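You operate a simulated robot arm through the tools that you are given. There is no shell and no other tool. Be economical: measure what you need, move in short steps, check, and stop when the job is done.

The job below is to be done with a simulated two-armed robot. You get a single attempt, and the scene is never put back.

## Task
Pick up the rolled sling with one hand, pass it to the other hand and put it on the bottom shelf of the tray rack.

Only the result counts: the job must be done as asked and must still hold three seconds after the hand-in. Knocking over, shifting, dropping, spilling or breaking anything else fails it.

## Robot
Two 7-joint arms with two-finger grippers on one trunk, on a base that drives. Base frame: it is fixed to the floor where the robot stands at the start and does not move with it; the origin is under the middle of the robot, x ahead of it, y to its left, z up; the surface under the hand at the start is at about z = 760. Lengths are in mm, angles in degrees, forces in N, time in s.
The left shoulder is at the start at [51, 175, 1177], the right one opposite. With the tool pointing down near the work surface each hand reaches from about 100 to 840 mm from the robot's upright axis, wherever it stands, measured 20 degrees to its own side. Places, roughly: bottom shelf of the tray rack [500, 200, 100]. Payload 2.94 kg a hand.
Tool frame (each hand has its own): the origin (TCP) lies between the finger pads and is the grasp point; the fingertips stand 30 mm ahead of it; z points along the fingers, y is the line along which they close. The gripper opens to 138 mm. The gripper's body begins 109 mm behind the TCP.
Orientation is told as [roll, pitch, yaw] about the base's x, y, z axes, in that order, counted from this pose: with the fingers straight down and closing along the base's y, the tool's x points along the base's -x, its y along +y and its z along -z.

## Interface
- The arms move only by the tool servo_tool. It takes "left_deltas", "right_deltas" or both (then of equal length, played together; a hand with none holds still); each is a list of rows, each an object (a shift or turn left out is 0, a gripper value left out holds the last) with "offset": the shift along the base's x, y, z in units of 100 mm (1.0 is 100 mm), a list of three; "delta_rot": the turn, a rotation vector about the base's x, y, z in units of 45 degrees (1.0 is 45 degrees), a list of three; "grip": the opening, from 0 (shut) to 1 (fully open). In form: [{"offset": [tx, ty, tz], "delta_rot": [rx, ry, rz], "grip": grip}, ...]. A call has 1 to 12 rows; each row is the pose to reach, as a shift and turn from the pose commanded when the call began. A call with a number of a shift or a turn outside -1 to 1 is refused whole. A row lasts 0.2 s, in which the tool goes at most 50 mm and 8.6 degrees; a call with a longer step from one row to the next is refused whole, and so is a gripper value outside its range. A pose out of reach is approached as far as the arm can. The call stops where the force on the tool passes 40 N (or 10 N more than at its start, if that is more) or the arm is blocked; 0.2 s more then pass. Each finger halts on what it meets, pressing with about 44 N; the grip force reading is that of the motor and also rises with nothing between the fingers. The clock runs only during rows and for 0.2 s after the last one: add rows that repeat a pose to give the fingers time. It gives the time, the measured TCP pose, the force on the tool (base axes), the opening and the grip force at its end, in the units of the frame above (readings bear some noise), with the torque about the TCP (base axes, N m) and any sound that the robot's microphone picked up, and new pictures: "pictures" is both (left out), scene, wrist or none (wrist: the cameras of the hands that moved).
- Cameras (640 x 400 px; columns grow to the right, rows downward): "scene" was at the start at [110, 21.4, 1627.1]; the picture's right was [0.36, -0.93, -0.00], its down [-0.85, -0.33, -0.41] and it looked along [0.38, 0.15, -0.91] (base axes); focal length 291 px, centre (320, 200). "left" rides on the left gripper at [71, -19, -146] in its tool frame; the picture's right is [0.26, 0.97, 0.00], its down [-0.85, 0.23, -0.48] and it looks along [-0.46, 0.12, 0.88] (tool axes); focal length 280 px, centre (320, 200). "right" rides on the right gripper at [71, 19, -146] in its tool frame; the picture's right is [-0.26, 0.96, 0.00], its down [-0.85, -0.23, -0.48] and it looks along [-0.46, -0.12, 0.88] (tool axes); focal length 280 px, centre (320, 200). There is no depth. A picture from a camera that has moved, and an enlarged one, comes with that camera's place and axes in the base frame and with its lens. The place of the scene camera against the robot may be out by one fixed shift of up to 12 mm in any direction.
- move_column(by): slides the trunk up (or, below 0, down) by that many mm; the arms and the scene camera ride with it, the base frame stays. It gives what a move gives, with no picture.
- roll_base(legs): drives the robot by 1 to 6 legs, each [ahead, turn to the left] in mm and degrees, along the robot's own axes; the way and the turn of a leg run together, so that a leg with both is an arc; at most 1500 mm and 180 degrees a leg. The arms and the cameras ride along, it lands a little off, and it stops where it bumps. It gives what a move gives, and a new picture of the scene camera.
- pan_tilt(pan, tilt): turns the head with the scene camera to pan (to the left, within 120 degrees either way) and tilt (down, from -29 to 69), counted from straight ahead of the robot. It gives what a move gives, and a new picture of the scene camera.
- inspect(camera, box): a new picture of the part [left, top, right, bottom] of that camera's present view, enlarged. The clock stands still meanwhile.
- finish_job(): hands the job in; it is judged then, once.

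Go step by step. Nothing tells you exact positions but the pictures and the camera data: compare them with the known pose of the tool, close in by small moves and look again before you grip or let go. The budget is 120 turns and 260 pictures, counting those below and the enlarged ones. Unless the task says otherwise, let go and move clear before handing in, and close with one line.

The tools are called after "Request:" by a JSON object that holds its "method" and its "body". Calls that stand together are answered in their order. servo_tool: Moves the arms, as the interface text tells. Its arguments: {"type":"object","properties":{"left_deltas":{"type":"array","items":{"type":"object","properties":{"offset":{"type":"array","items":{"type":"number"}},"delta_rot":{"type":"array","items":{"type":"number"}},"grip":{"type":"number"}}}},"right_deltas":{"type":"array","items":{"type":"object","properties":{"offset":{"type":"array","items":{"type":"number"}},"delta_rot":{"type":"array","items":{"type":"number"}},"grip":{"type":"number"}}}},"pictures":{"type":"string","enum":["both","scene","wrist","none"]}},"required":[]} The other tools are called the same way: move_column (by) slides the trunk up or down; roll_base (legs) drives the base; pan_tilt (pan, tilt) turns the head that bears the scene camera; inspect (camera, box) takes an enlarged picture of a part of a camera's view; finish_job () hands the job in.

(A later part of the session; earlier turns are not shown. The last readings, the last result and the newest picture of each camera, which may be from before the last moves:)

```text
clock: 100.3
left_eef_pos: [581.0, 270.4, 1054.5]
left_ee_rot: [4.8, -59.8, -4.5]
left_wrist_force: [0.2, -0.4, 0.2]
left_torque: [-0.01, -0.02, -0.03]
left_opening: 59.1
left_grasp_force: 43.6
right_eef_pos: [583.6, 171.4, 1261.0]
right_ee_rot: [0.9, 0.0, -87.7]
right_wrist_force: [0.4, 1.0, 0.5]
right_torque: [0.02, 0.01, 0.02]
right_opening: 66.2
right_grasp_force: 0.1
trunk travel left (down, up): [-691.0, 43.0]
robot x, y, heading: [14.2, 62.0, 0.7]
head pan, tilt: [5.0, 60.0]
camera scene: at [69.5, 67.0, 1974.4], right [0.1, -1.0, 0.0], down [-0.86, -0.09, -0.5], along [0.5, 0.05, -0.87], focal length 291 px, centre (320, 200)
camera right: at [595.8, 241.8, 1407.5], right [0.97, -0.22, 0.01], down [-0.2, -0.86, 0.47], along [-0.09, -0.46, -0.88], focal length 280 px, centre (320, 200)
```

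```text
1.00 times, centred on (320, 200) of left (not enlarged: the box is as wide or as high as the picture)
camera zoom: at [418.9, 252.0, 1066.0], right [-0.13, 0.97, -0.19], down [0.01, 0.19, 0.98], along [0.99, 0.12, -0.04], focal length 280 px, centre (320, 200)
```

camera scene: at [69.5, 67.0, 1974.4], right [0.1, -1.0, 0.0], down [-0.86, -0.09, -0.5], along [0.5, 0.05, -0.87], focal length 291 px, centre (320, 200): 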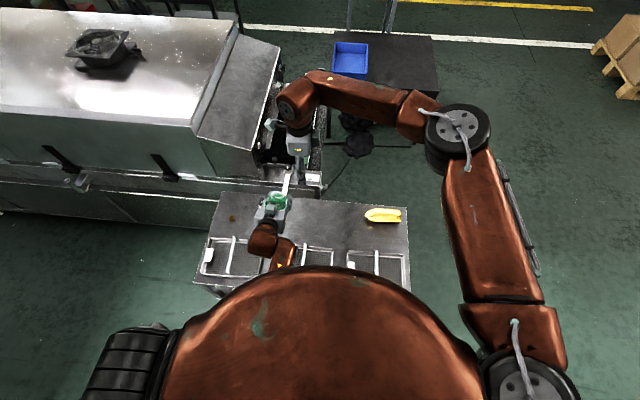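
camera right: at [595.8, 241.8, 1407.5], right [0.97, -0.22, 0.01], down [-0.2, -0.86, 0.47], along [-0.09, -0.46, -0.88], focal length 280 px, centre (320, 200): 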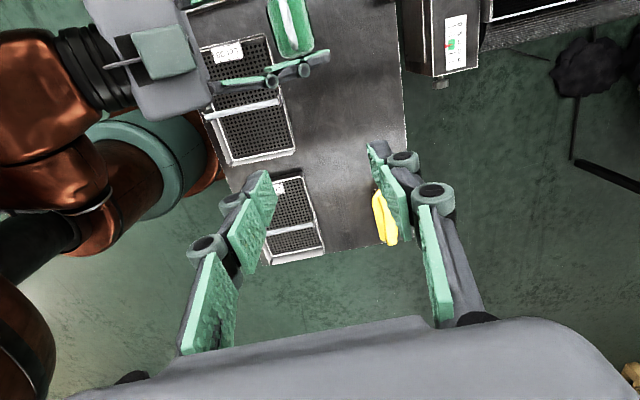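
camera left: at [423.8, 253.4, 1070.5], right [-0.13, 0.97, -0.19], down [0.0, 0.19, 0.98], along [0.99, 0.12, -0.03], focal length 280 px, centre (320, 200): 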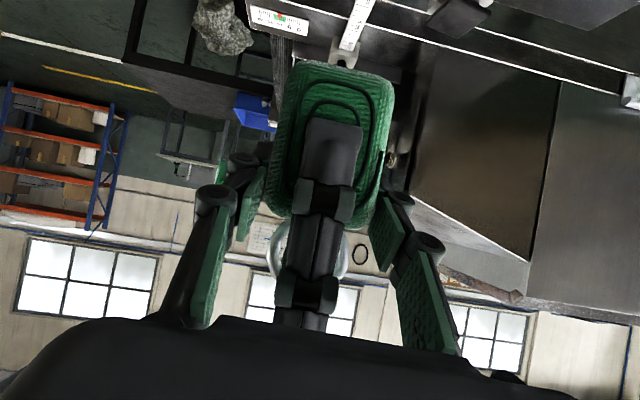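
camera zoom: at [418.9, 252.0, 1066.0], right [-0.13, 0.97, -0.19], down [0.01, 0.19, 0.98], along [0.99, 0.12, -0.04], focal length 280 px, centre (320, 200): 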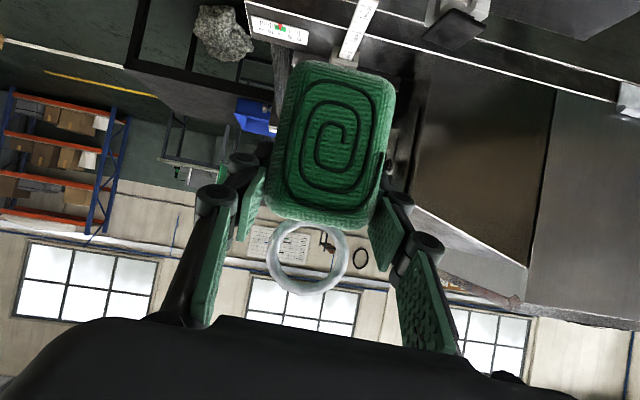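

The handover worked: the left hand alone holds the sling, upright, with its bottom ~66 mm below the TCP. Next I'll back away from the rack and put the right hand out to its side.

Request:
{"method": "roll_base", "body": {"legs": [[-800, 0]]}}

Request:
{"method": "servo_tool", "body": {"right_deltas": [{"offset": [0, -0.4, 0.1], "delta_rot": [0, 0, 0.15]}, {"offset": [0, -0.8, 0.2], "delta_rot": [0, 0, 0.3]}, {"offset": [-0.2, -1, 0.4], "delta_rot": [0, 0, 0.45]}, {"offset": [-0.4, -1, 0.6], "delta_rot": [0, 0, 0.6]}, {"offset": [-0.5, -1, 0.8], "delta_rot": [0, 0, 0.75]}], "pictures": "none"}}

Request:
{"method": "servo_tool", "body": {"right_deltas": [{"offset": [0, -0.4, 0.1], "delta_rot": [0, 0, 0.15]}, {"offset": [0, -0.8, 0.2], "delta_rot": [0, 0, 0.3]}, {"offset": [0, -1, 0.4], "delta_rot": [0, 0, 0.45]}], "pictures": "none"}}

Request:
{"method": "servo_tool", "body": {"right_deltas": [{"offset": [0, -0.4, 0]}, {"offset": [0, -0.8, 0]}, {"offset": [0, -1, 0]}], "pictures": "scene"}}

```text
clock: 104.6
left_eef_pos: [-232.6, 260.9, 1055.6]
left_ee_rot: [4.8, -59.9, -4.3]
left_wrist_force: [-0.2, 0.2, -0.1]
left_torque: [0.01, -0.02, -0.01]
left_opening: 58.8
left_grasp_force: 44.4
right_eef_pos: [-231.7, 162.9, 1260.9]
right_ee_rot: [0.9, -0.1, -87.6]
right_wrist_force: [-0.8, -0.5, -0.6]
right_torque: [0.01, 0.01, -0.03]
right_opening: 66.2
right_grasp_force: 0.0
trunk travel left (down, up): [-691.0, 43.0]
robot x, y, heading: [-795.6, 50.3, 1.0]
head pan, tilt: [5.0, 60.0]
camera scene: at [-744.8, 57.4, 1974.4], right [0.1, -0.99, 0.0], down [-0.86, -0.09, -0.5], along [0.5, 0.05, -0.87], focal length 291 px, centre (320, 200)
```

scene: 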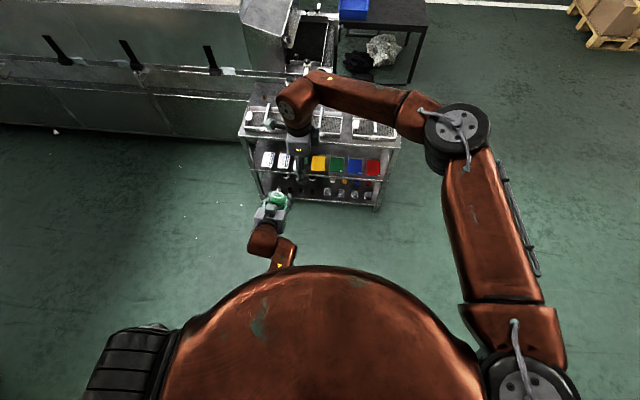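

```text
clock: 105.8
left_eef_pos: [-232.4, 263.5, 1054.8]
left_ee_rot: [5.2, -59.8, -4.8]
left_wrist_force: [0.0, 0.2, 0.0]
left_torque: [-0.01, -0.01, -0.04]
left_opening: 58.7
left_grasp_force: 44.0
right_eef_pos: [-281.3, 62.4, 1341.4]
right_ee_rot: [0.9, 0.0, -53.7]
right_wrist_force: [0.2, -0.6, 0.4]
right_torque: [-0.01, -0.03, 0.02]
right_opening: 66.3
right_grasp_force: 0.0
trunk travel left (down, up): [-691.0, 43.0]
robot x, y, heading: [-800.2, 49.2, 0.8]
head pan, tilt: [5.0, 60.0]
```

```text
clock: 106.6
left_eef_pos: [-232.1, 262.8, 1054.9]
left_ee_rot: [5.2, -59.8, -4.7]
left_wrist_force: [-0.5, 0.9, 0.5]
left_torque: [-0.01, 0.0, 0.0]
left_opening: 58.9
left_grasp_force: 43.9
right_eef_pos: [-278.6, -37.3, 1380.5]
right_ee_rot: [0.8, 0.0, -33.4]
right_wrist_force: [0.4, -0.7, 0.4]
right_torque: [-0.05, -0.03, 0.0]
right_opening: 66.4
right_grasp_force: 0.1
trunk travel left (down, up): [-691.0, 43.0]
robot x, y, heading: [-800.6, 52.8, 0.6]
head pan, tilt: [5.0, 60.0]
```

```text
clock: 107.4
left_eef_pos: [-233.6, 262.7, 1055.7]
left_ee_rot: [5.2, -59.9, -4.8]
left_wrist_force: [0.4, 0.2, -0.1]
left_torque: [0.02, -0.02, -0.01]
left_opening: 58.7
left_grasp_force: 44.1
right_eef_pos: [-280.0, -138.5, 1380.6]
right_ee_rot: [1.0, 0.2, -33.6]
right_wrist_force: [0.7, -0.6, 0.0]
right_torque: [0.02, -0.04, 0.03]
right_opening: 66.3
right_grasp_force: 0.2
trunk travel left (down, up): [-691.0, 43.0]
robot x, y, heading: [-800.0, 52.2, 0.8]
head pan, tilt: [5.0, 60.0]
camera scene: at [-744.7, 57.2, 1974.4], right [0.1, -0.99, 0.0], down [-0.86, -0.09, -0.5], along [0.5, 0.05, -0.87], focal length 291 px, centre (320, 200)
```

scene: 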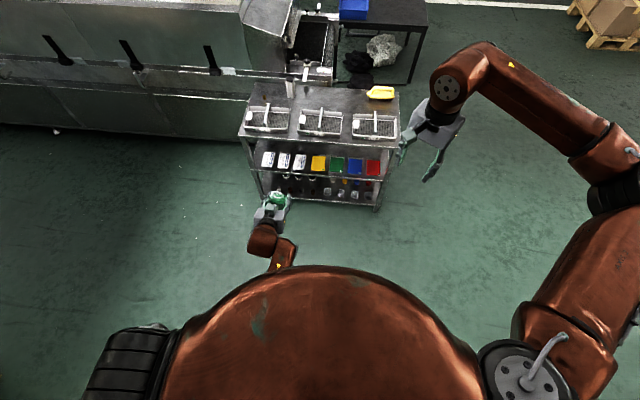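

Request:
{"method": "servo_tool", "body": {"left_deltas": [{"offset": [0.4, 0.1, 0]}, {"offset": [0.8, 0.3, 0]}, {"offset": [1, 0.5, 0]}, {"offset": [1, 0.5, 0]}], "pictures": "none"}}

Request:
{"method": "move_column", "body": {"by": -340}}

Request:
{"method": "servo_tool", "body": {"left_deltas": [{"offset": [0.3, 0, 0]}, {"offset": [0.6, 0, 0]}, {"offset": [0.9, 0, 0]}, {"offset": [0.9, 0, 0]}], "right_deltas": [{"offset": [0.2, -0.3, 0]}, {"offset": [0.3, -0.6, 0]}, {"offset": [0.3, -1, 0]}, {"offset": [0.3, -1, 0]}], "pictures": "both"}}

```text
clock: 108.4
left_eef_pos: [-130.8, 311.5, 1052.7]
left_ee_rot: [4.8, -59.9, -4.3]
left_wrist_force: [-0.1, 0.1, -0.1]
left_torque: [0.02, 0.01, 0.02]
left_opening: 58.6
left_grasp_force: 44.2
right_eef_pos: [-279.2, -140.1, 1379.9]
right_ee_rot: [0.9, 0.0, -33.6]
right_wrist_force: [-0.5, -0.1, 0.1]
right_torque: [0.02, 0.0, -0.02]
right_opening: 66.5
right_grasp_force: 0.1
trunk travel left (down, up): [-691.0, 43.0]
robot x, y, heading: [-798.7, 53.4, 0.8]
head pan, tilt: [5.0, 60.0]
```

```text
clock: 111.8
left_eef_pos: [-131.5, 311.4, 715.9]
left_ee_rot: [4.8, -59.8, -4.4]
left_wrist_force: [-0.1, 0.3, 0.1]
left_torque: [0.0, 0.01, 0.02]
left_opening: 58.7
left_grasp_force: 43.7
right_eef_pos: [-282.5, -138.3, 1041.2]
right_ee_rot: [0.9, -0.1, -33.5]
right_wrist_force: [-0.5, 0.3, 0.1]
right_torque: [0.03, -0.05, 0.02]
right_opening: 66.2
right_grasp_force: 0.0
trunk travel left (down, up): [-351.0, 383.0]
robot x, y, heading: [-796.6, 50.4, 0.5]
head pan, tilt: [5.0, 60.0]
```

```text
clock: 112.8
left_eef_pos: [-42.6, 310.6, 713.9]
left_ee_rot: [4.6, -60.0, -4.1]
left_wrist_force: [0.8, -0.7, 0.7]
left_torque: [-0.04, 0.02, -0.04]
left_opening: 58.4
left_grasp_force: 43.2
right_eef_pos: [-249.0, -238.6, 1043.2]
right_ee_rot: [0.9, 0.0, -33.6]
right_wrist_force: [0.1, 1.2, 0.0]
right_torque: [-0.06, -0.02, -0.05]
right_opening: 66.1
right_grasp_force: 0.0
trunk travel left (down, up): [-351.0, 383.0]
robot x, y, heading: [-801.9, 49.9, 0.6]
head pan, tilt: [5.0, 60.0]
camera scene: at [-678.9, 59.4, 1634.5], right [0.1, -0.99, 0.0], down [-0.86, -0.09, -0.5], along [0.5, 0.05, -0.87], focal length 291 px, centre (320, 200)
camera right: at [-300.6, -186.3, 1188.7], right [0.75, 0.66, 0.01], down [0.58, -0.67, 0.47], along [0.32, -0.35, -0.88], focal length 280 px, centre (320, 200)
camera left: at [-205.6, 292.1, 726.0], right [-0.13, 0.97, -0.19], down [0.01, 0.19, 0.98], along [0.99, 0.12, -0.04], focal length 280 px, centre (320, 200)
```

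scene: 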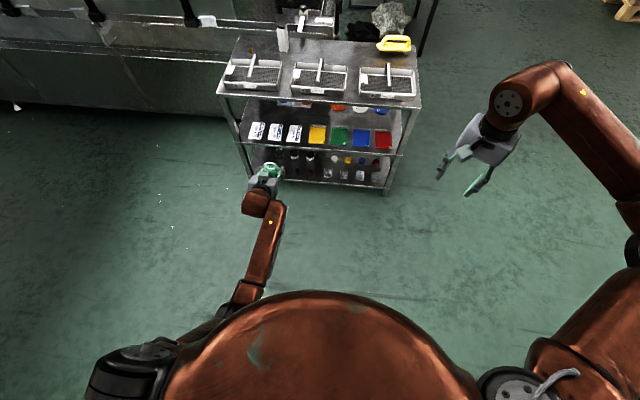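
right: 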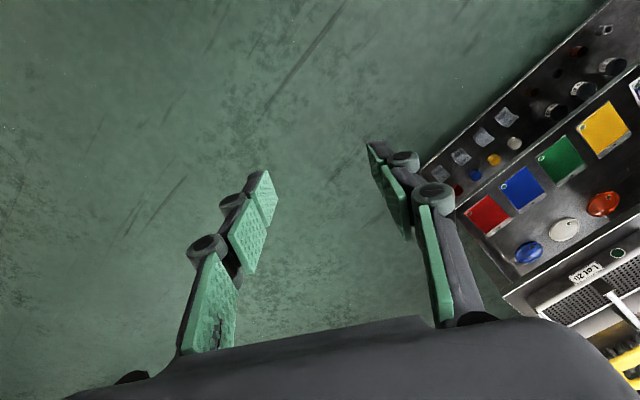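
left: 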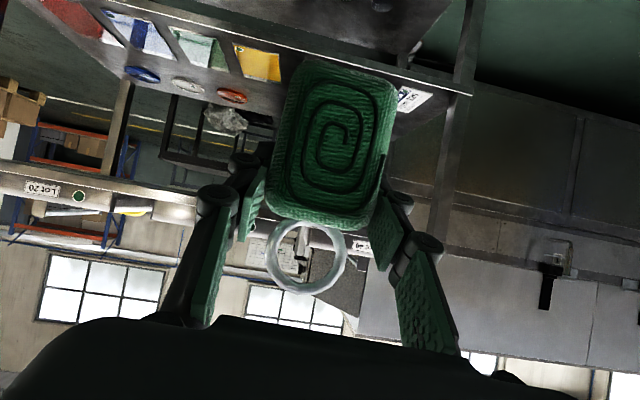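

Request:
{"method": "move_column", "body": {"by": -175}}

Request:
{"method": "servo_tool", "body": {"left_deltas": [{"offset": [0.3, 0, 0]}, {"offset": [0.6, 0, 0]}, {"offset": [0.9, 0, 0]}], "right_deltas": [{"offset": [0.3, -0.2, 0]}, {"offset": [0.6, -0.4, 0]}, {"offset": [0.9, -0.6, 0]}], "pictures": "scene"}}

Request:
{"method": "move_column", "body": {"by": -175}}

Request:
{"method": "pan_tilt", "body": {"pan": 10, "tilt": 45}}

```text
clock: 114.7
left_eef_pos: [-42.2, 310.6, 541.9]
left_ee_rot: [4.7, -59.9, -4.5]
left_wrist_force: [1.3, 0.0, 0.1]
left_torque: [0.01, -0.01, 0.0]
left_opening: 58.6
left_grasp_force: 44.1
right_eef_pos: [-252.1, -238.3, 865.8]
right_ee_rot: [0.9, -0.1, -33.6]
right_wrist_force: [-1.8, -0.4, -0.1]
right_torque: [-0.02, -0.02, 0.03]
right_opening: 66.1
right_grasp_force: 0.1
trunk travel left (down, up): [-176.0, 558.0]
robot x, y, heading: [-798.3, 53.4, 0.7]
head pan, tilt: [5.0, 60.0]
```

```text
clock: 115.5
left_eef_pos: [46.5, 309.2, 540.0]
left_ee_rot: [4.8, -59.7, -4.3]
left_wrist_force: [0.0, 0.4, -0.1]
left_torque: [0.01, -0.01, -0.02]
left_opening: 58.6
left_grasp_force: 43.9
right_eef_pos: [-158.0, -297.0, 863.4]
right_ee_rot: [0.8, 0.1, -33.5]
right_wrist_force: [1.0, -0.3, -0.8]
right_torque: [0.01, 0.0, 0.0]
right_opening: 66.2
right_grasp_force: 0.0
trunk travel left (down, up): [-176.0, 558.0]
robot x, y, heading: [-801.6, 56.5, 0.6]
head pan, tilt: [5.0, 60.0]
camera scene: at [-550.5, 58.6, 1451.2], right [0.1, -0.99, 0.0], down [-0.86, -0.09, -0.5], along [0.5, 0.05, -0.87], focal length 291 px, centre (320, 200)
```

scene: 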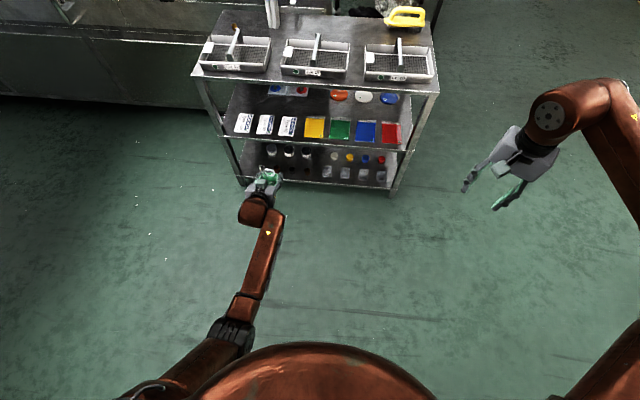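

```text
clock: 117.5
left_eef_pos: [55.2, 311.8, 335.3]
left_ee_rot: [4.7, -56.9, -4.2]
left_wrist_force: [0.7, -0.9, -0.4]
left_torque: [0.02, 0.14, 0.03]
left_opening: 58.5
left_grasp_force: 43.8
right_eef_pos: [-139.3, -293.4, 677.3]
right_ee_rot: [-0.8, 2.0, -33.8]
right_wrist_force: [-1.1, 0.6, 1.0]
right_torque: [-0.04, -0.2, -0.02]
right_opening: 66.2
right_grasp_force: 0.1
trunk travel left (down, up): [-1.0, 733.0]
robot x, y, heading: [-799.0, 47.1, 0.7]
head pan, tilt: [5.0, 60.0]
```

```text
clock: 118.3
left_eef_pos: [32.1, 312.0, 312.9]
left_ee_rot: [5.3, -53.8, -4.7]
left_wrist_force: [0.4, -0.1, -0.6]
left_torque: [-0.01, 0.02, -0.01]
left_opening: 58.4
left_grasp_force: 43.7
right_eef_pos: [-144.0, -285.0, 684.5]
right_ee_rot: [1.9, 3.3, -35.9]
right_wrist_force: [-0.8, 0.2, 0.4]
right_torque: [0.05, -0.04, -0.01]
right_opening: 66.1
right_grasp_force: 0.2
trunk travel left (down, up): [-1.0, 733.0]
robot x, y, heading: [-799.5, 50.4, 0.7]
head pan, tilt: [10.0, 45.0]
camera scene: at [-244.9, 71.1, 1233.6], right [0.18, -0.98, -0.02], down [-0.76, -0.13, -0.64], along [0.63, 0.13, -0.77], focal length 291 px, centre (320, 200)
```

scene: 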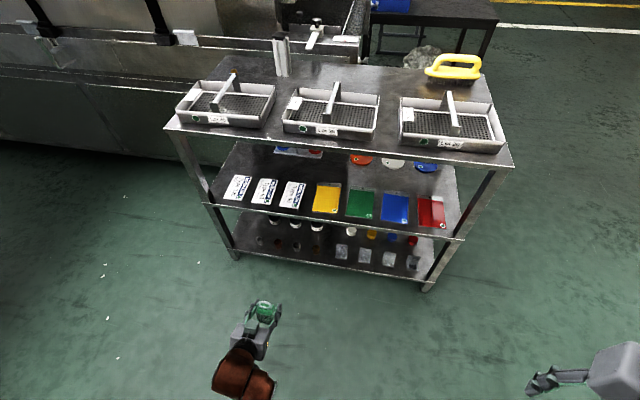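

At full-down the trunk sags forward, so I'll raise it slightly to a stable height.

Request:
{"method": "move_column", "body": {"by": 80}}

Request:
{"method": "pan_tilt", "body": {"pan": 10, "tilt": 46}}

```text
clock: 118.6
left_eef_pos: [-4.0, 315.2, 349.8]
left_ee_rot: [6.2, -56.3, -5.3]
left_wrist_force: [-0.1, 0.6, -1.4]
left_torque: [-0.07, -0.17, -0.08]
left_opening: 58.6
left_grasp_force: 44.4
right_eef_pos: [-192.4, -252.4, 716.3]
right_ee_rot: [5.5, 2.4, -33.4]
right_wrist_force: [0.0, 0.6, -1.0]
right_torque: [-0.14, 0.06, 0.01]
right_opening: 66.2
right_grasp_force: 0.0
trunk travel left (down, up): [-4.0, 730.0]
robot x, y, heading: [-800.5, 50.7, 0.9]
head pan, tilt: [10.0, 45.0]
stopped: the arm was blocked; the commanded pose is now the measured one
```

```text
clock: 119.2
left_eef_pos: [-3.9, 311.1, 397.8]
left_ee_rot: [6.3, -61.4, -5.6]
left_wrist_force: [1.4, 0.3, -1.5]
left_torque: [-0.01, -0.06, -0.01]
left_opening: 58.8
left_grasp_force: 44.0
right_eef_pos: [-225.4, -284.9, 742.8]
right_ee_rot: [4.9, -2.6, -35.2]
right_wrist_force: [1.8, -0.8, -0.5]
right_torque: [0.19, 0.2, 0.02]
right_opening: 66.2
right_grasp_force: 0.0
trunk travel left (down, up): [-4.0, 730.0]
robot x, y, heading: [-797.5, 48.5, 0.8]
head pan, tilt: [10.0, 46.0]
camera scene: at [-352.2, 69.7, 1263.1], right [0.19, -0.98, 0.0], down [-0.71, -0.13, -0.69], along [0.68, 0.13, -0.73], focal length 291 px, centre (320, 200)
```

scene: 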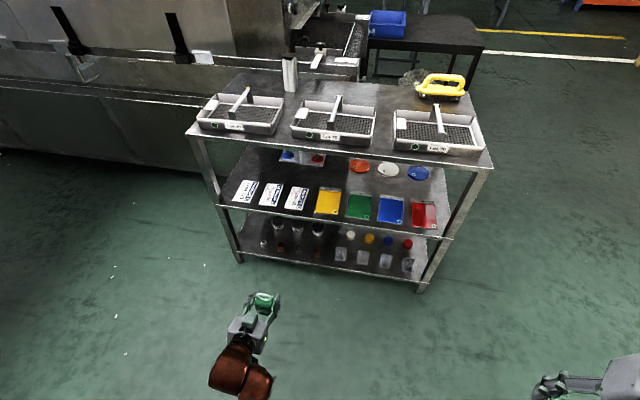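

Request:
{"method": "pan_tilt", "body": {"pan": 10, "tilt": 40}}

Request:
{"method": "move_column", "body": {"by": 80}}

Request:
{"method": "pan_tilt", "body": {"pan": 10, "tilt": 46}}

```text
clock: 119.9
left_eef_pos: [12.8, 312.0, 372.8]
left_ee_rot: [6.0, -59.0, -5.2]
left_wrist_force: [-0.8, -0.1, 0.1]
left_torque: [0.0, 0.02, 0.03]
left_opening: 58.6
left_grasp_force: 43.9
right_eef_pos: [-194.8, -282.3, 725.9]
right_ee_rot: [4.1, -0.5, -35.1]
right_wrist_force: [-0.6, 1.5, -0.5]
right_torque: [-0.05, -0.1, 0.02]
right_opening: 66.4
right_grasp_force: 0.0
trunk travel left (down, up): [-4.0, 730.0]
robot x, y, heading: [-797.1, 52.9, 0.5]
head pan, tilt: [10.0, 40.0]
camera scene: at [-306.2, 71.0, 1261.9], right [0.19, -0.98, -0.01], down [-0.66, -0.12, -0.74], along [0.72, 0.14, -0.67], focal length 291 px, centre (320, 200)
```

scene: 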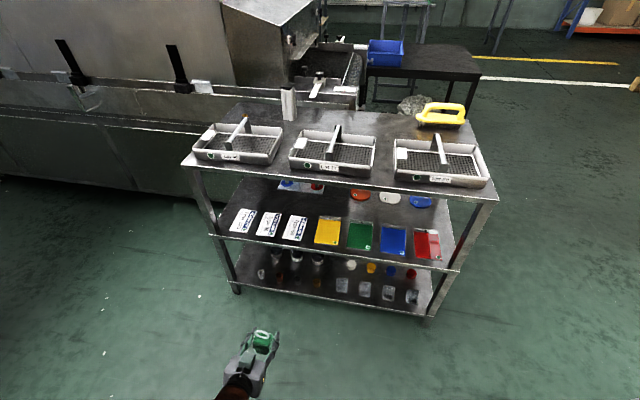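

```text
clock: 120.5
left_eef_pos: [-19.0, 316.6, 440.9]
left_ee_rot: [6.6, -62.1, -5.4]
left_wrist_force: [-1.0, 1.5, -2.6]
left_torque: [-0.04, -0.47, -0.13]
left_opening: 58.5
left_grasp_force: 44.4
right_eef_pos: [-240.7, -237.5, 773.4]
right_ee_rot: [5.6, -0.7, -31.5]
right_wrist_force: [0.8, 1.3, -1.0]
right_torque: [-0.23, -0.01, 0.0]
right_opening: 66.1
right_grasp_force: 0.0
trunk travel left (down, up): [-34.0, 700.0]
robot x, y, heading: [-799.0, 51.4, 0.9]
head pan, tilt: [10.0, 40.0]
stopped: the arm was blocked; the commanded pose is now the measured one
```

```text
clock: 121.1
left_eef_pos: [-20.5, 311.1, 460.0]
left_ee_rot: [7.1, -64.2, -6.1]
left_wrist_force: [0.4, -0.3, -1.6]
left_torque: [0.02, -0.12, 0.02]
left_opening: 58.6
left_grasp_force: 43.5
right_eef_pos: [-258.1, -280.5, 790.6]
right_ee_rot: [5.9, -4.7, -35.0]
right_wrist_force: [1.8, -1.6, -1.2]
right_torque: [0.1, 0.17, 0.01]
right_opening: 66.1
right_grasp_force: 0.0
trunk travel left (down, up): [-34.0, 700.0]
robot x, y, heading: [-800.0, 49.8, 0.8]
head pan, tilt: [10.0, 46.0]
camera scene: at [-391.5, 68.5, 1301.7], right [0.19, -0.98, 0.0], down [-0.71, -0.13, -0.69], along [0.68, 0.13, -0.72], focal length 291 px, centre (320, 200)
```

scene: 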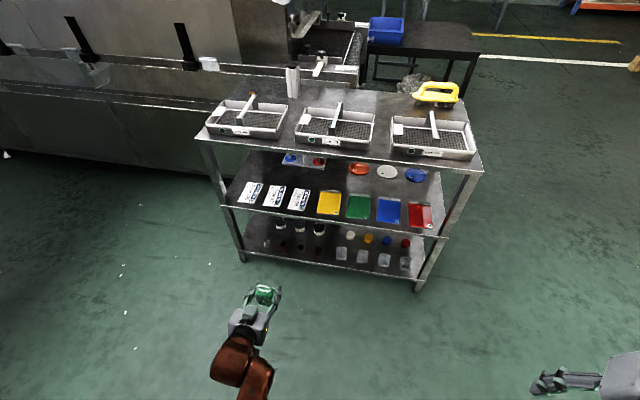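

Request:
{"method": "move_column", "body": {"by": 45}}

Request:
{"method": "pan_tilt", "body": {"pan": 10, "tilt": 44}}

Request:
{"method": "pan_tilt", "body": {"pan": 10, "tilt": 45}}

```text
clock: 122.0
left_eef_pos: [-29.3, 313.7, 515.4]
left_ee_rot: [7.3, -65.0, -6.2]
left_wrist_force: [2.1, 0.8, -0.2]
left_torque: [0.0, -0.05, 0.01]
left_opening: 58.4
left_grasp_force: 44.1
right_eef_pos: [-270.6, -276.6, 841.8]
right_ee_rot: [6.2, -5.6, -34.7]
right_wrist_force: [0.4, -0.8, 0.0]
right_torque: [0.09, 0.17, 0.02]
right_opening: 66.0
right_grasp_force: 0.1
trunk travel left (down, up): [-79.0, 655.0]
robot x, y, heading: [-800.1, 48.2, 0.8]
head pan, tilt: [10.0, 46.0]
```

```text
clock: 122.6
left_eef_pos: [-13.0, 314.6, 498.5]
left_ee_rot: [7.0, -63.5, -6.0]
left_wrist_force: [0.6, -0.2, -0.4]
left_torque: [0.03, 0.02, 0.0]
left_opening: 58.4
left_grasp_force: 43.8
right_eef_pos: [-249.1, -277.1, 832.6]
right_ee_rot: [5.7, -4.1, -34.7]
right_wrist_force: [0.2, 0.2, -1.4]
right_torque: [-0.01, 0.0, 0.01]
right_opening: 66.0
right_grasp_force: 0.1
trunk travel left (down, up): [-79.0, 655.0]
robot x, y, heading: [-796.0, 47.5, 0.7]
head pan, tilt: [10.0, 44.0]
camera scene: at [-417.4, 69.3, 1356.9], right [0.19, -0.98, 0.0], down [-0.7, -0.13, -0.71], along [0.69, 0.13, -0.71], focal length 291 px, centre (320, 200)
```

scene: 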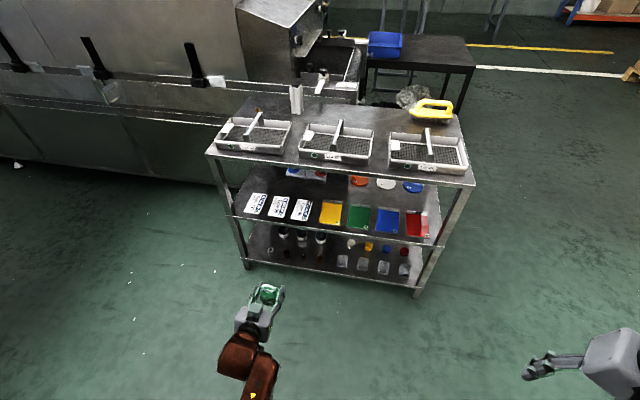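

```text
clock: 123.2
left_eef_pos: [-16.8, 312.2, 498.4]
left_ee_rot: [7.0, -63.6, -6.1]
left_wrist_force: [-0.5, 1.2, 0.6]
left_torque: [-0.04, -0.02, 0.02]
left_opening: 58.6
left_grasp_force: 43.5
right_eef_pos: [-251.5, -278.7, 832.3]
right_ee_rot: [5.9, -4.3, -34.7]
right_wrist_force: [0.3, 0.3, -0.2]
right_torque: [0.02, 0.05, 0.04]
right_opening: 66.1
right_grasp_force: 0.0
trunk travel left (down, up): [-79.0, 655.0]
robot x, y, heading: [-797.8, 50.4, 1.1]
head pan, tilt: [10.0, 45.0]
camera scene: at [-437.5, 68.5, 1358.0], right [0.19, -0.98, 0.0], down [-0.7, -0.13, -0.7], along [0.69, 0.13, -0.71], focal length 291 px, centre (320, 200)
```

scene: 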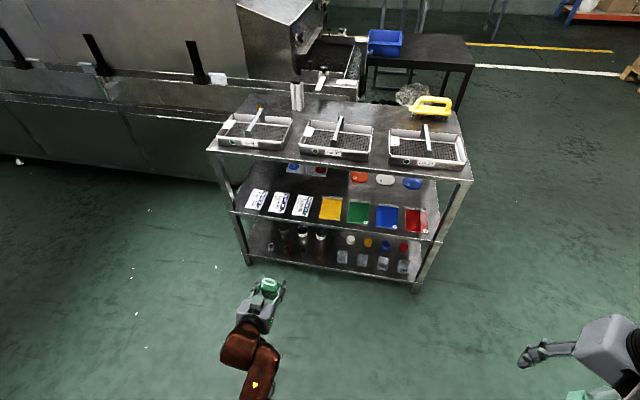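

Stable here. I'll test whether the left arm alone can get down to shelf height, restoring the sling upright at the same time.

Request:
{"method": "servo_tool", "body": {"left_deltas": [{"offset": [0, 0, -0.3], "delta_rot": [-0.024, 0.08, -0.004]}, {"offset": [0, 0, -0.6], "delta_rot": [-0.024, 0.08, -0.004]}, {"offset": [0, 0, -0.9], "delta_rot": [-0.024, 0.08, -0.004]}, {"offset": [0, 0, -1], "delta_rot": [-0.024, 0.08, -0.004]}], "pictures": "none"}}

Request:
{"method": "servo_tool", "body": {"left_deltas": [{"offset": [0, 0, -0.3]}, {"offset": [0, 0, -0.6]}, {"offset": [0, 0, -0.9]}, {"offset": [0, 0, -1]}], "pictures": "none"}}

Request:
{"method": "servo_tool", "body": {"left_deltas": [{"offset": [0, 0, -0.3]}, {"offset": [0, 0, -0.6]}, {"offset": [0, 0, -0.8]}, {"offset": [0, 0, -0.8]}], "pictures": "both"}}

```text
clock: 124.2
left_eef_pos: [-16.4, 313.7, 399.5]
left_ee_rot: [4.1, -60.4, -3.7]
left_wrist_force: [0.4, 1.2, -0.3]
left_torque: [0.04, -0.02, -0.01]
left_opening: 58.3
left_grasp_force: 43.8
right_eef_pos: [-254.5, -279.3, 833.5]
right_ee_rot: [6.0, -4.4, -34.8]
right_wrist_force: [-0.6, 1.0, -0.6]
right_torque: [-0.02, 0.01, -0.01]
right_opening: 66.3
right_grasp_force: 0.0
trunk travel left (down, up): [-79.0, 655.0]
robot x, y, heading: [-799.4, 47.5, 0.7]
head pan, tilt: [10.0, 45.0]
```

```text
clock: 125.2
left_eef_pos: [-17.3, 315.1, 301.2]
left_ee_rot: [4.1, -60.4, -3.6]
left_wrist_force: [-0.1, -0.4, -0.2]
left_torque: [0.01, -0.04, -0.01]
left_opening: 58.9
left_grasp_force: 44.2
right_eef_pos: [-255.4, -279.3, 834.0]
right_ee_rot: [6.0, -4.5, -34.8]
right_wrist_force: [0.4, -0.2, 0.2]
right_torque: [0.03, -0.04, -0.04]
right_opening: 66.4
right_grasp_force: 0.0
trunk travel left (down, up): [-79.0, 655.0]
robot x, y, heading: [-804.0, 50.7, 0.6]
head pan, tilt: [10.0, 45.0]
```

```text
clock: 126.2
left_eef_pos: [-18.0, 314.5, 219.2]
left_ee_rot: [4.1, -60.4, -3.6]
left_wrist_force: [0.0, 0.5, 0.9]
left_torque: [0.01, -0.01, -0.03]
left_opening: 58.8
left_grasp_force: 44.0
right_eef_pos: [-254.6, -279.7, 833.4]
right_ee_rot: [6.0, -4.4, -34.7]
right_wrist_force: [-0.2, 0.4, 0.3]
right_torque: [0.02, 0.02, 0.0]
right_opening: 66.4
right_grasp_force: 0.1
trunk travel left (down, up): [-79.0, 655.0]
robot x, y, heading: [-798.0, 48.7, 0.9]
head pan, tilt: [10.0, 45.0]
camera scene: at [-443.4, 68.8, 1359.2], right [0.19, -0.98, 0.0], down [-0.7, -0.13, -0.71], along [0.69, 0.13, -0.71], focal length 291 px, centre (320, 200)
camera left: at [-181.3, 295.4, 228.7], right [-0.13, 0.97, -0.19], down [0.01, 0.2, 0.98], along [0.99, 0.12, -0.03], focal length 280 px, centre (320, 200)
```

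scene: 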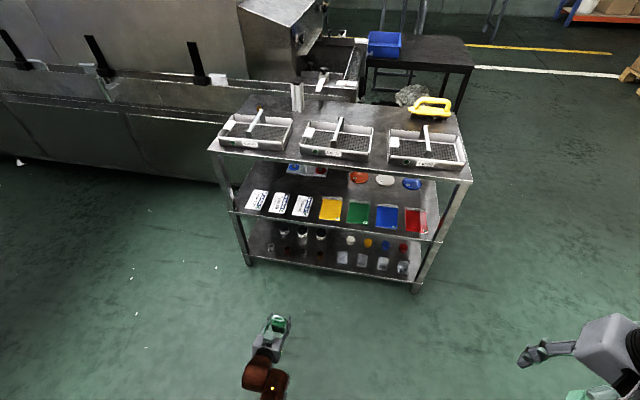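
left: 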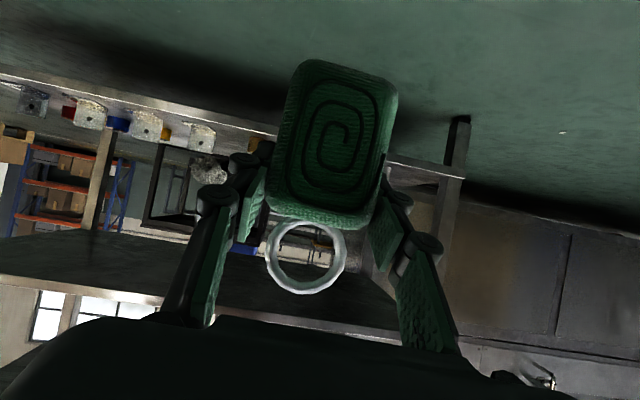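

Shelf height is reachable. Now a careful look at the bottom shelf's free space.

Request:
{"method": "inspect", "body": {"camera": "scene", "box": [225, 200, 445, 310]}}

Request:
{"method": "inspect", "body": {"camera": "left", "box": [0, 50, 320, 250]}}

```text
2.91 times, centred on (335, 255) of scene
camera zoom: at [-443.4, 68.8, 1359.2], right [0.19, -0.98, 0.0], down [-0.7, -0.13, -0.71], along [0.69, 0.13, -0.71], focal length 847 px, centre (276, 40)
```

zoom: 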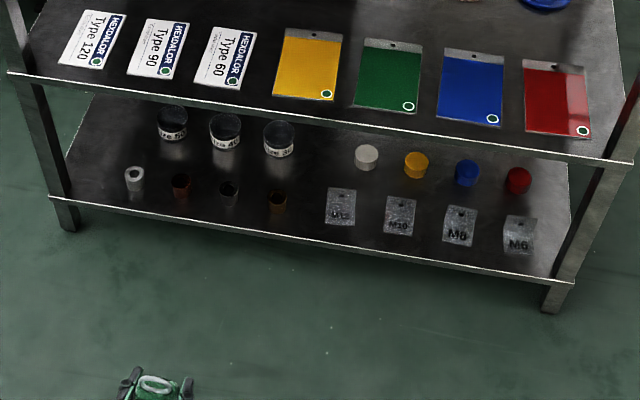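

```text
2.00 times, centred on (160, 150) of left
camera zoom: at [-181.3, 295.4, 228.7], right [-0.13, 0.97, -0.19], down [0.01, 0.2, 0.98], along [0.99, 0.12, -0.03], focal length 561 px, centre (640, 300)
```

zoom: 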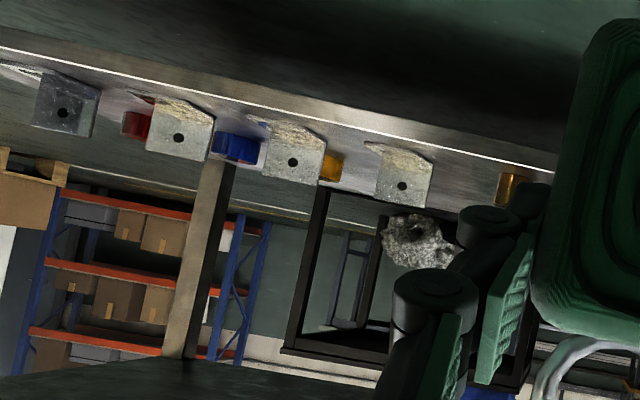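

I estimate the shelf at z≈107. The free gap is y≈106–217 at the back row, and in front it lies between the M12 block (edge y≈143, top z≈163) and the brass bush (edge y≈212). I'll shift the robot sideways while well clear, then drive straight in at y≈168.

Request:
{"method": "servo_tool", "body": {"left_deltas": [{"offset": [0, 0, 0.27]}], "pictures": "none"}}

Request:
{"method": "roll_base", "body": {"legs": [[0, -40], [230, 0], [0, 39.3]]}}

Request:
{"method": "inspect", "body": {"camera": "left", "box": [0, 0, 640, 400]}}

```text
clock: 126.7
left_eef_pos: [-17.9, 313.0, 246.2]
left_ee_rot: [4.1, -60.3, -3.7]
left_wrist_force: [-0.5, 0.0, -1.2]
left_torque: [-0.02, 0.0, -0.05]
left_opening: 58.6
left_grasp_force: 44.1
right_eef_pos: [-254.7, -279.2, 833.0]
right_ee_rot: [6.0, -4.3, -34.7]
right_wrist_force: [-0.1, -0.2, 0.1]
right_torque: [-0.01, 0.01, -0.03]
right_opening: 66.3
right_grasp_force: 0.0
trunk travel left (down, up): [-79.0, 655.0]
robot x, y, heading: [-798.8, 50.1, 0.5]
head pan, tilt: [10.0, 45.0]
```

```text
clock: 130.7
left_eef_pos: [87.4, -335.3, 296.6]
left_ee_rot: [2.3, -64.6, -40.5]
left_wrist_force: [2.7, -0.4, -0.2]
left_torque: [0.07, 0.11, -0.1]
left_opening: 58.6
left_grasp_force: 43.5
right_eef_pos: [-467.3, -590.4, 844.9]
right_ee_rot: [2.5, -7.5, -69.4]
right_wrist_force: [-0.1, -1.2, -1.1]
right_torque: [0.14, 0.11, 0.01]
right_opening: 66.4
right_grasp_force: 0.0
trunk travel left (down, up): [-79.0, 655.0]
robot x, y, heading: [-619.5, -93.6, -36.8]
head pan, tilt: [10.0, 45.0]
stopped in leg 3: the robot was blocked; the commanded pose is now the measured one
camera scene: at [-294.5, -319.9, 1352.4], right [-0.45, -0.89, -0.01], down [-0.65, 0.33, -0.68], along [0.61, -0.31, -0.73], focal length 291 px, centre (320, 200)
```

scene: 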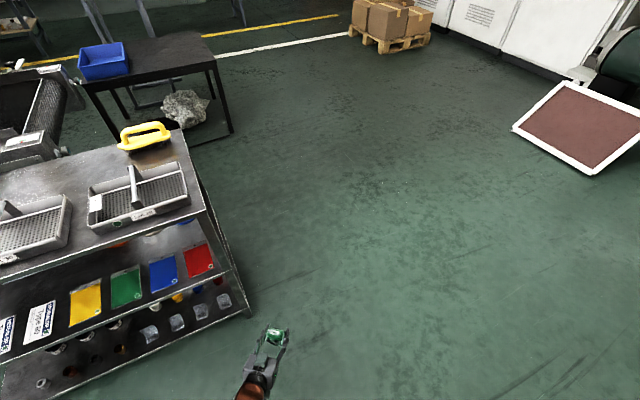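

```text
1.00 times, centred on (320, 200) of left (not enlarged: the box is as wide or as high as the picture)
camera zoom: at [-52.6, -248.7, 295.0], right [0.52, 0.83, -0.22], down [0.08, 0.21, 0.97], along [0.85, -0.52, 0.04], focal length 280 px, centre (320, 200)
```

zoom: 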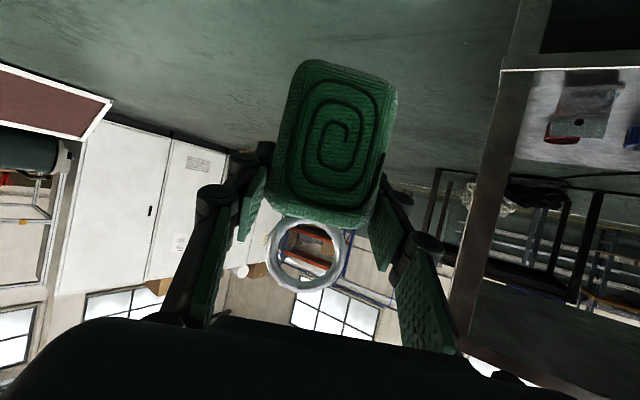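

The turn stopped, apparently from the trunk wobbling; nothing is touched. I'll let it settle and turn back in smaller steps.

Request:
{"method": "pan_tilt", "body": {"pan": 10, "tilt": 44}}

Request:
{"method": "roll_base", "body": {"legs": [[0, 12]]}}

```text
clock: 131.3
left_eef_pos: [97.7, -341.9, 277.1]
left_ee_rot: [2.2, -62.5, -40.7]
left_wrist_force: [-0.2, 0.9, -0.1]
left_torque: [-0.06, -0.03, -0.01]
left_opening: 58.6
left_grasp_force: 44.1
right_eef_pos: [-460.6, -602.7, 848.3]
right_ee_rot: [2.0, -6.1, -71.2]
right_wrist_force: [-0.2, -0.4, 0.2]
right_torque: [-0.01, 0.01, 0.05]
right_opening: 66.0
right_grasp_force: 0.0
trunk travel left (down, up): [-79.0, 655.0]
robot x, y, heading: [-620.1, -93.9, -36.8]
head pan, tilt: [10.0, 44.0]
camera scene: at [-311.5, -305.3, 1357.6], right [-0.45, -0.89, 0.0], down [-0.63, 0.32, -0.71], along [0.63, -0.32, -0.7], focal length 291 px, centre (320, 200)
```

scene: 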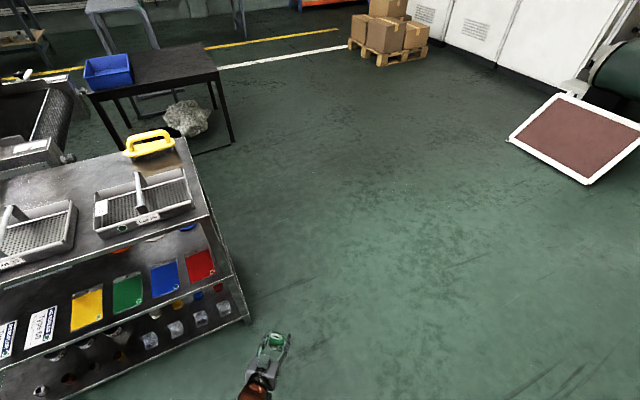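

```text
clock: 132.5
left_eef_pos: [131.2, -187.3, 278.4]
left_ee_rot: [2.2, -62.8, -28.7]
left_wrist_force: [0.3, 0.3, 0.2]
left_torque: [0.01, 0.01, -0.02]
left_opening: 58.7
left_grasp_force: 43.6
right_eef_pos: [-363.6, -557.0, 848.6]
right_ee_rot: [2.2, -6.3, -59.2]
right_wrist_force: [-0.2, 0.5, 0.8]
right_torque: [-0.05, 0.02, 0.0]
right_opening: 66.3
right_grasp_force: 0.0
trunk travel left (down, up): [-79.0, 655.0]
robot x, y, heading: [-623.0, -96.2, -25.1]
head pan, tilt: [10.0, 44.0]
camera scene: at [-291.9, -229.1, 1360.7], right [-0.26, -0.97, 0.0], down [-0.67, 0.18, -0.72], along [0.69, -0.19, -0.69], focal length 291 px, centre (320, 200)
```

scene: 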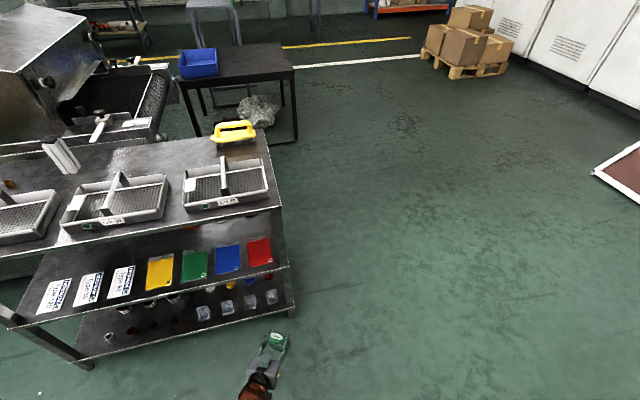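

Request:
{"method": "roll_base", "body": {"legs": [[0, 12.5]]}}

Request:
{"method": "roll_base", "body": {"legs": [[0, 12.5]]}}

Request:
{"method": "pan_tilt", "body": {"pan": 10, "tilt": 50}}

Request:
{"method": "inspect", "body": {"camera": "left", "box": [0, 0, 640, 400]}}

```text
clock: 133.7
left_eef_pos: [133.0, -18.4, 279.2]
left_ee_rot: [2.1, -62.7, -15.9]
left_wrist_force: [-0.3, 0.0, 0.0]
left_torque: [-0.01, -0.04, 0.02]
left_opening: 58.7
left_grasp_force: 44.1
right_eef_pos: [-267.6, -489.3, 849.7]
right_ee_rot: [2.2, -6.4, -46.5]
right_wrist_force: [-0.6, 0.9, 0.7]
right_torque: [0.01, -0.04, 0.01]
right_opening: 66.1
right_grasp_force: 0.0
trunk travel left (down, up): [-79.0, 655.0]
robot x, y, heading: [-620.6, -92.8, -12.2]
head pan, tilt: [10.0, 44.0]
camera scene: at [-270.2, -154.4, 1360.8], right [-0.04, -1.0, 0.0], down [-0.69, 0.03, -0.72], along [0.72, -0.03, -0.69], focal length 291 px, centre (320, 200)
```

scene: 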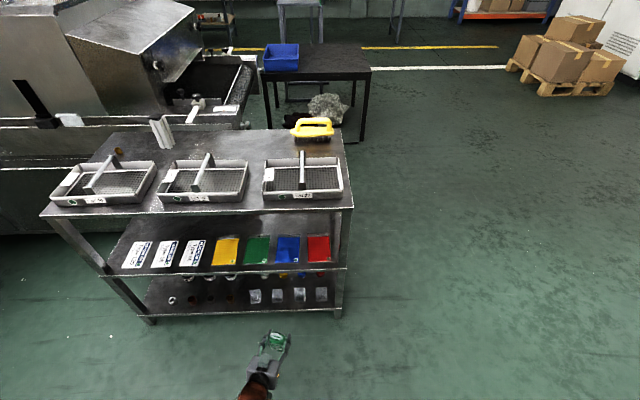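

```text
clock: 134.9
left_eef_pos: [98.4, 144.9, 277.9]
left_ee_rot: [2.2, -62.7, -3.3]
left_wrist_force: [-0.3, 0.0, -0.1]
left_torque: [-0.02, 0.01, 0.01]
left_opening: 58.7
left_grasp_force: 44.5
right_eef_pos: [-188.5, -402.9, 849.4]
right_ee_rot: [2.1, -6.3, -34.0]
right_wrist_force: [0.0, 0.1, 0.2]
right_torque: [-0.01, 0.03, -0.01]
right_opening: 66.2
right_grasp_force: 0.1
trunk travel left (down, up): [-79.0, 655.0]
robot x, y, heading: [-620.4, -95.3, 0.4]
head pan, tilt: [10.0, 44.0]
camera scene: at [-265.5, -77.8, 1360.8], right [0.18, -0.98, 0.0], down [-0.68, -0.13, -0.72], along [0.71, 0.13, -0.69], focal length 291 px, centre (320, 200)
```

scene: 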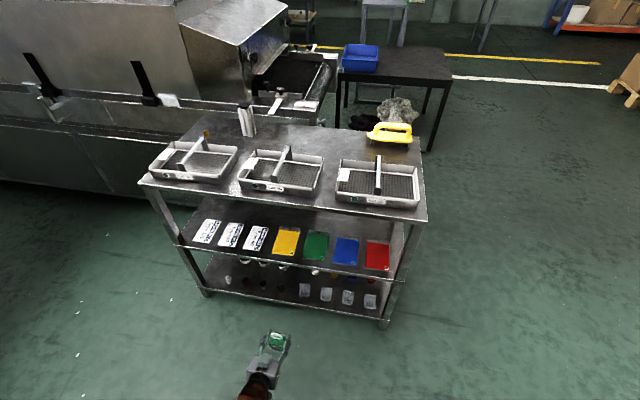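

```text
clock: 135.6
left_eef_pos: [98.3, 144.9, 277.3]
left_ee_rot: [2.3, -62.7, -3.3]
left_wrist_force: [0.3, 0.4, 0.1]
left_torque: [0.0, -0.01, -0.02]
left_opening: 59.1
left_grasp_force: 43.6
right_eef_pos: [-188.7, -402.9, 848.2]
right_ee_rot: [2.2, -6.4, -33.9]
right_wrist_force: [-0.7, 0.8, 0.5]
right_torque: [0.02, 0.02, 0.0]
right_opening: 66.4
right_grasp_force: 0.1
trunk travel left (down, up): [-79.0, 655.0]
robot x, y, heading: [-621.5, -92.8, 0.2]
head pan, tilt: [10.0, 50.0]
camera scene: at [-270.2, -79.3, 1352.3], right [0.18, -0.98, 0.0], down [-0.75, -0.14, -0.64], along [0.63, 0.12, -0.77], focal length 291 px, centre (320, 200)
```

scene: 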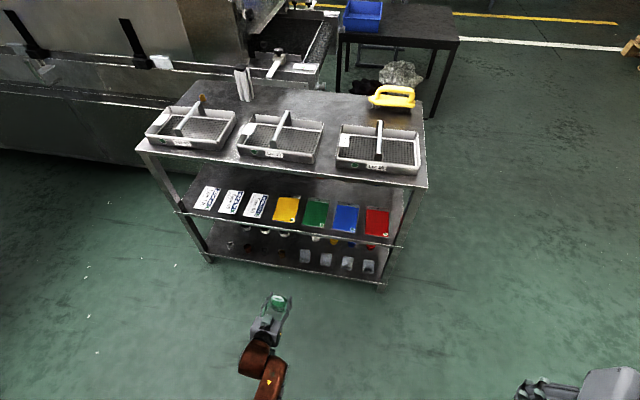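

```text
1.00 times, centred on (320, 200) of left (not enlarged: the box is as wide or as high as the picture)
camera zoom: at [-65.4, 130.0, 280.9], right [-0.1, 0.97, -0.22], down [-0.03, 0.21, 0.98], along [0.99, 0.1, 0.01], focal length 280 px, centre (320, 200)
```

zoom: 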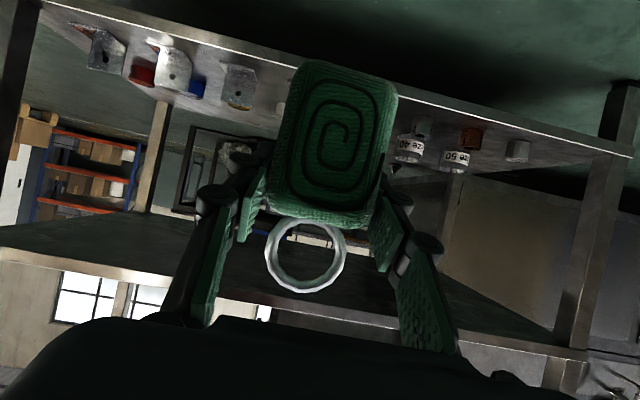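

The robot is lined up. The sling hides the gap from the wrist camera, so I'll shift the hand sideways briefly to measure the gap.

Request:
{"method": "servo_tool", "body": {"left_deltas": [{"offset": [0, 0.4, 0], "delta_rot": [0.029, 0.06, 0.026]}, {"offset": [0, 0.8, 0], "delta_rot": [0.029, 0.06, 0.026]}, {"offset": [0, 1, 0], "delta_rot": [0.029, 0.06, 0.026]}, {"offset": [0, 1, 0], "delta_rot": [0.029, 0.06, 0.026]}], "pictures": "none"}}

Request:
{"method": "inspect", "body": {"camera": "left", "box": [80, 30, 400, 230]}}

Request:
{"method": "inspect", "body": {"camera": "scene", "box": [200, 210, 400, 335]}}

```text
clock: 136.6
left_eef_pos: [101.4, 244.5, 277.8]
left_ee_rot: [4.5, -60.0, -4.2]
left_wrist_force: [0.1, 0.7, -0.3]
left_torque: [0.0, 0.02, 0.04]
left_opening: 58.8
left_grasp_force: 43.8
right_eef_pos: [-190.7, -403.7, 848.6]
right_ee_rot: [2.2, -6.4, -33.8]
right_wrist_force: [-0.5, -0.4, 1.2]
right_torque: [0.01, 0.02, 0.0]
right_opening: 66.1
right_grasp_force: 0.0
trunk travel left (down, up): [-79.0, 655.0]
robot x, y, heading: [-618.8, -96.7, 0.3]
head pan, tilt: [10.0, 50.0]
```

```text
2.00 times, centred on (240, 130) of left
camera zoom: at [-63.4, 226.9, 288.9], right [-0.13, 0.97, -0.19], down [0.01, 0.19, 0.98], along [0.99, 0.12, -0.04], focal length 561 px, centre (480, 340)
```

zoom: 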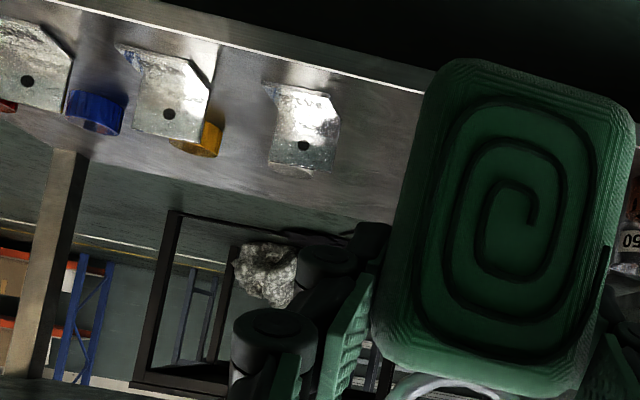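

```text
3.20 times, centred on (300, 272) of scene
camera zoom: at [-270.3, -79.2, 1352.3], right [0.18, -0.98, 0.0], down [-0.75, -0.14, -0.64], along [0.63, 0.12, -0.77], focal length 931 px, centre (384, -32)
```

zoom: 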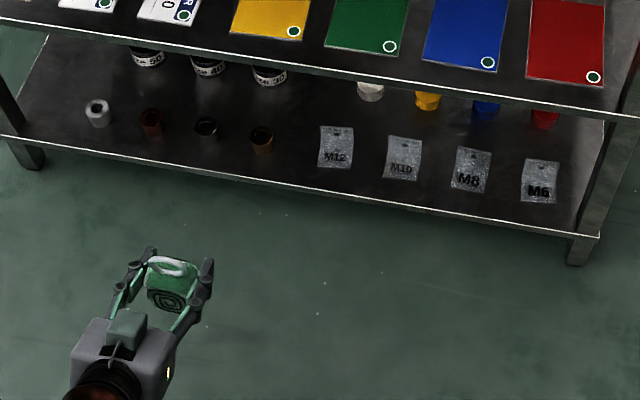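

The measurements agree: M12 spans y≈80–140, the brass bush edge is ≈210, pot edge ≈107 and jar edge ≈219. I'll line up at y≈172, lower to z≈250 and drive near the rack, then use the arm for the last part.

Request:
{"method": "servo_tool", "body": {"left_deltas": [{"offset": [0, -0.35, -0.1]}, {"offset": [0, -0.72, -0.28]}, {"offset": [0, -0.72, -0.28]}], "pictures": "none"}}

Request:
{"method": "roll_base", "body": {"legs": [[180, 0]]}}

Request:
{"method": "inspect", "body": {"camera": "left", "box": [0, 0, 640, 400]}}

```text
clock: 137.4
left_eef_pos: [98.7, 172.0, 249.9]
left_ee_rot: [4.6, -59.9, -4.1]
left_wrist_force: [0.0, -0.4, 0.2]
left_torque: [-0.01, 0.0, 0.02]
left_opening: 58.9
left_grasp_force: 43.7
right_eef_pos: [-188.7, -402.6, 849.0]
right_ee_rot: [2.2, -6.4, -33.8]
right_wrist_force: [0.9, 0.1, 0.5]
right_torque: [-0.06, -0.03, -0.02]
right_opening: 65.9
right_grasp_force: 0.0
trunk travel left (down, up): [-79.0, 655.0]
robot x, y, heading: [-625.6, -96.2, 0.2]
head pan, tilt: [10.0, 50.0]
```

```text
clock: 138.9
left_eef_pos: [278.4, 173.8, 255.4]
left_ee_rot: [4.6, -60.5, -4.2]
left_wrist_force: [0.7, 0.7, -0.7]
left_torque: [-0.05, -0.06, -0.01]
left_opening: 58.8
left_grasp_force: 44.5
right_eef_pos: [-14.3, -397.7, 852.3]
right_ee_rot: [2.6, -6.9, -33.7]
right_wrist_force: [1.1, 1.2, -0.6]
right_torque: [-0.05, 0.13, -0.03]
right_opening: 66.1
right_grasp_force: 0.0
trunk travel left (down, up): [-79.0, 655.0]
robot x, y, heading: [-441.5, -92.6, 0.6]
head pan, tilt: [10.0, 50.0]
camera scene: at [-86.4, -77.7, 1351.9], right [0.18, -0.98, 0.0], down [-0.75, -0.14, -0.64], along [0.63, 0.12, -0.77], focal length 291 px, centre (320, 200)
```

scene: 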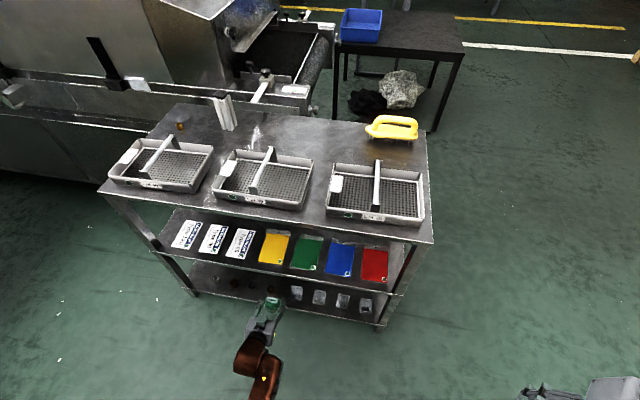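

```text
1.00 times, centred on (320, 200) of left (not enlarged: the box is as wide or as high as the picture)
camera zoom: at [114.5, 155.5, 264.5], right [-0.13, 0.97, -0.19], down [0.0, 0.19, 0.98], along [0.99, 0.12, -0.03], focal length 280 px, centre (320, 200)
```

zoom: 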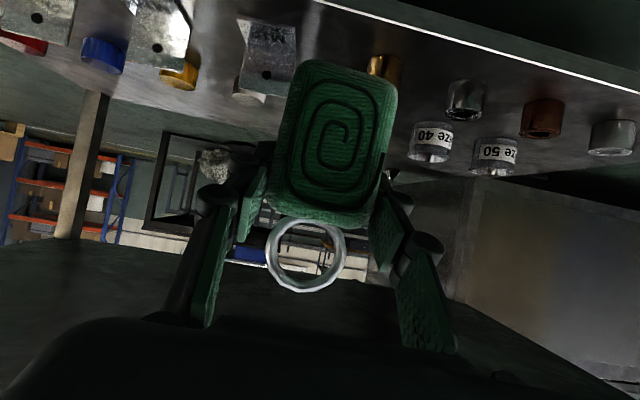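

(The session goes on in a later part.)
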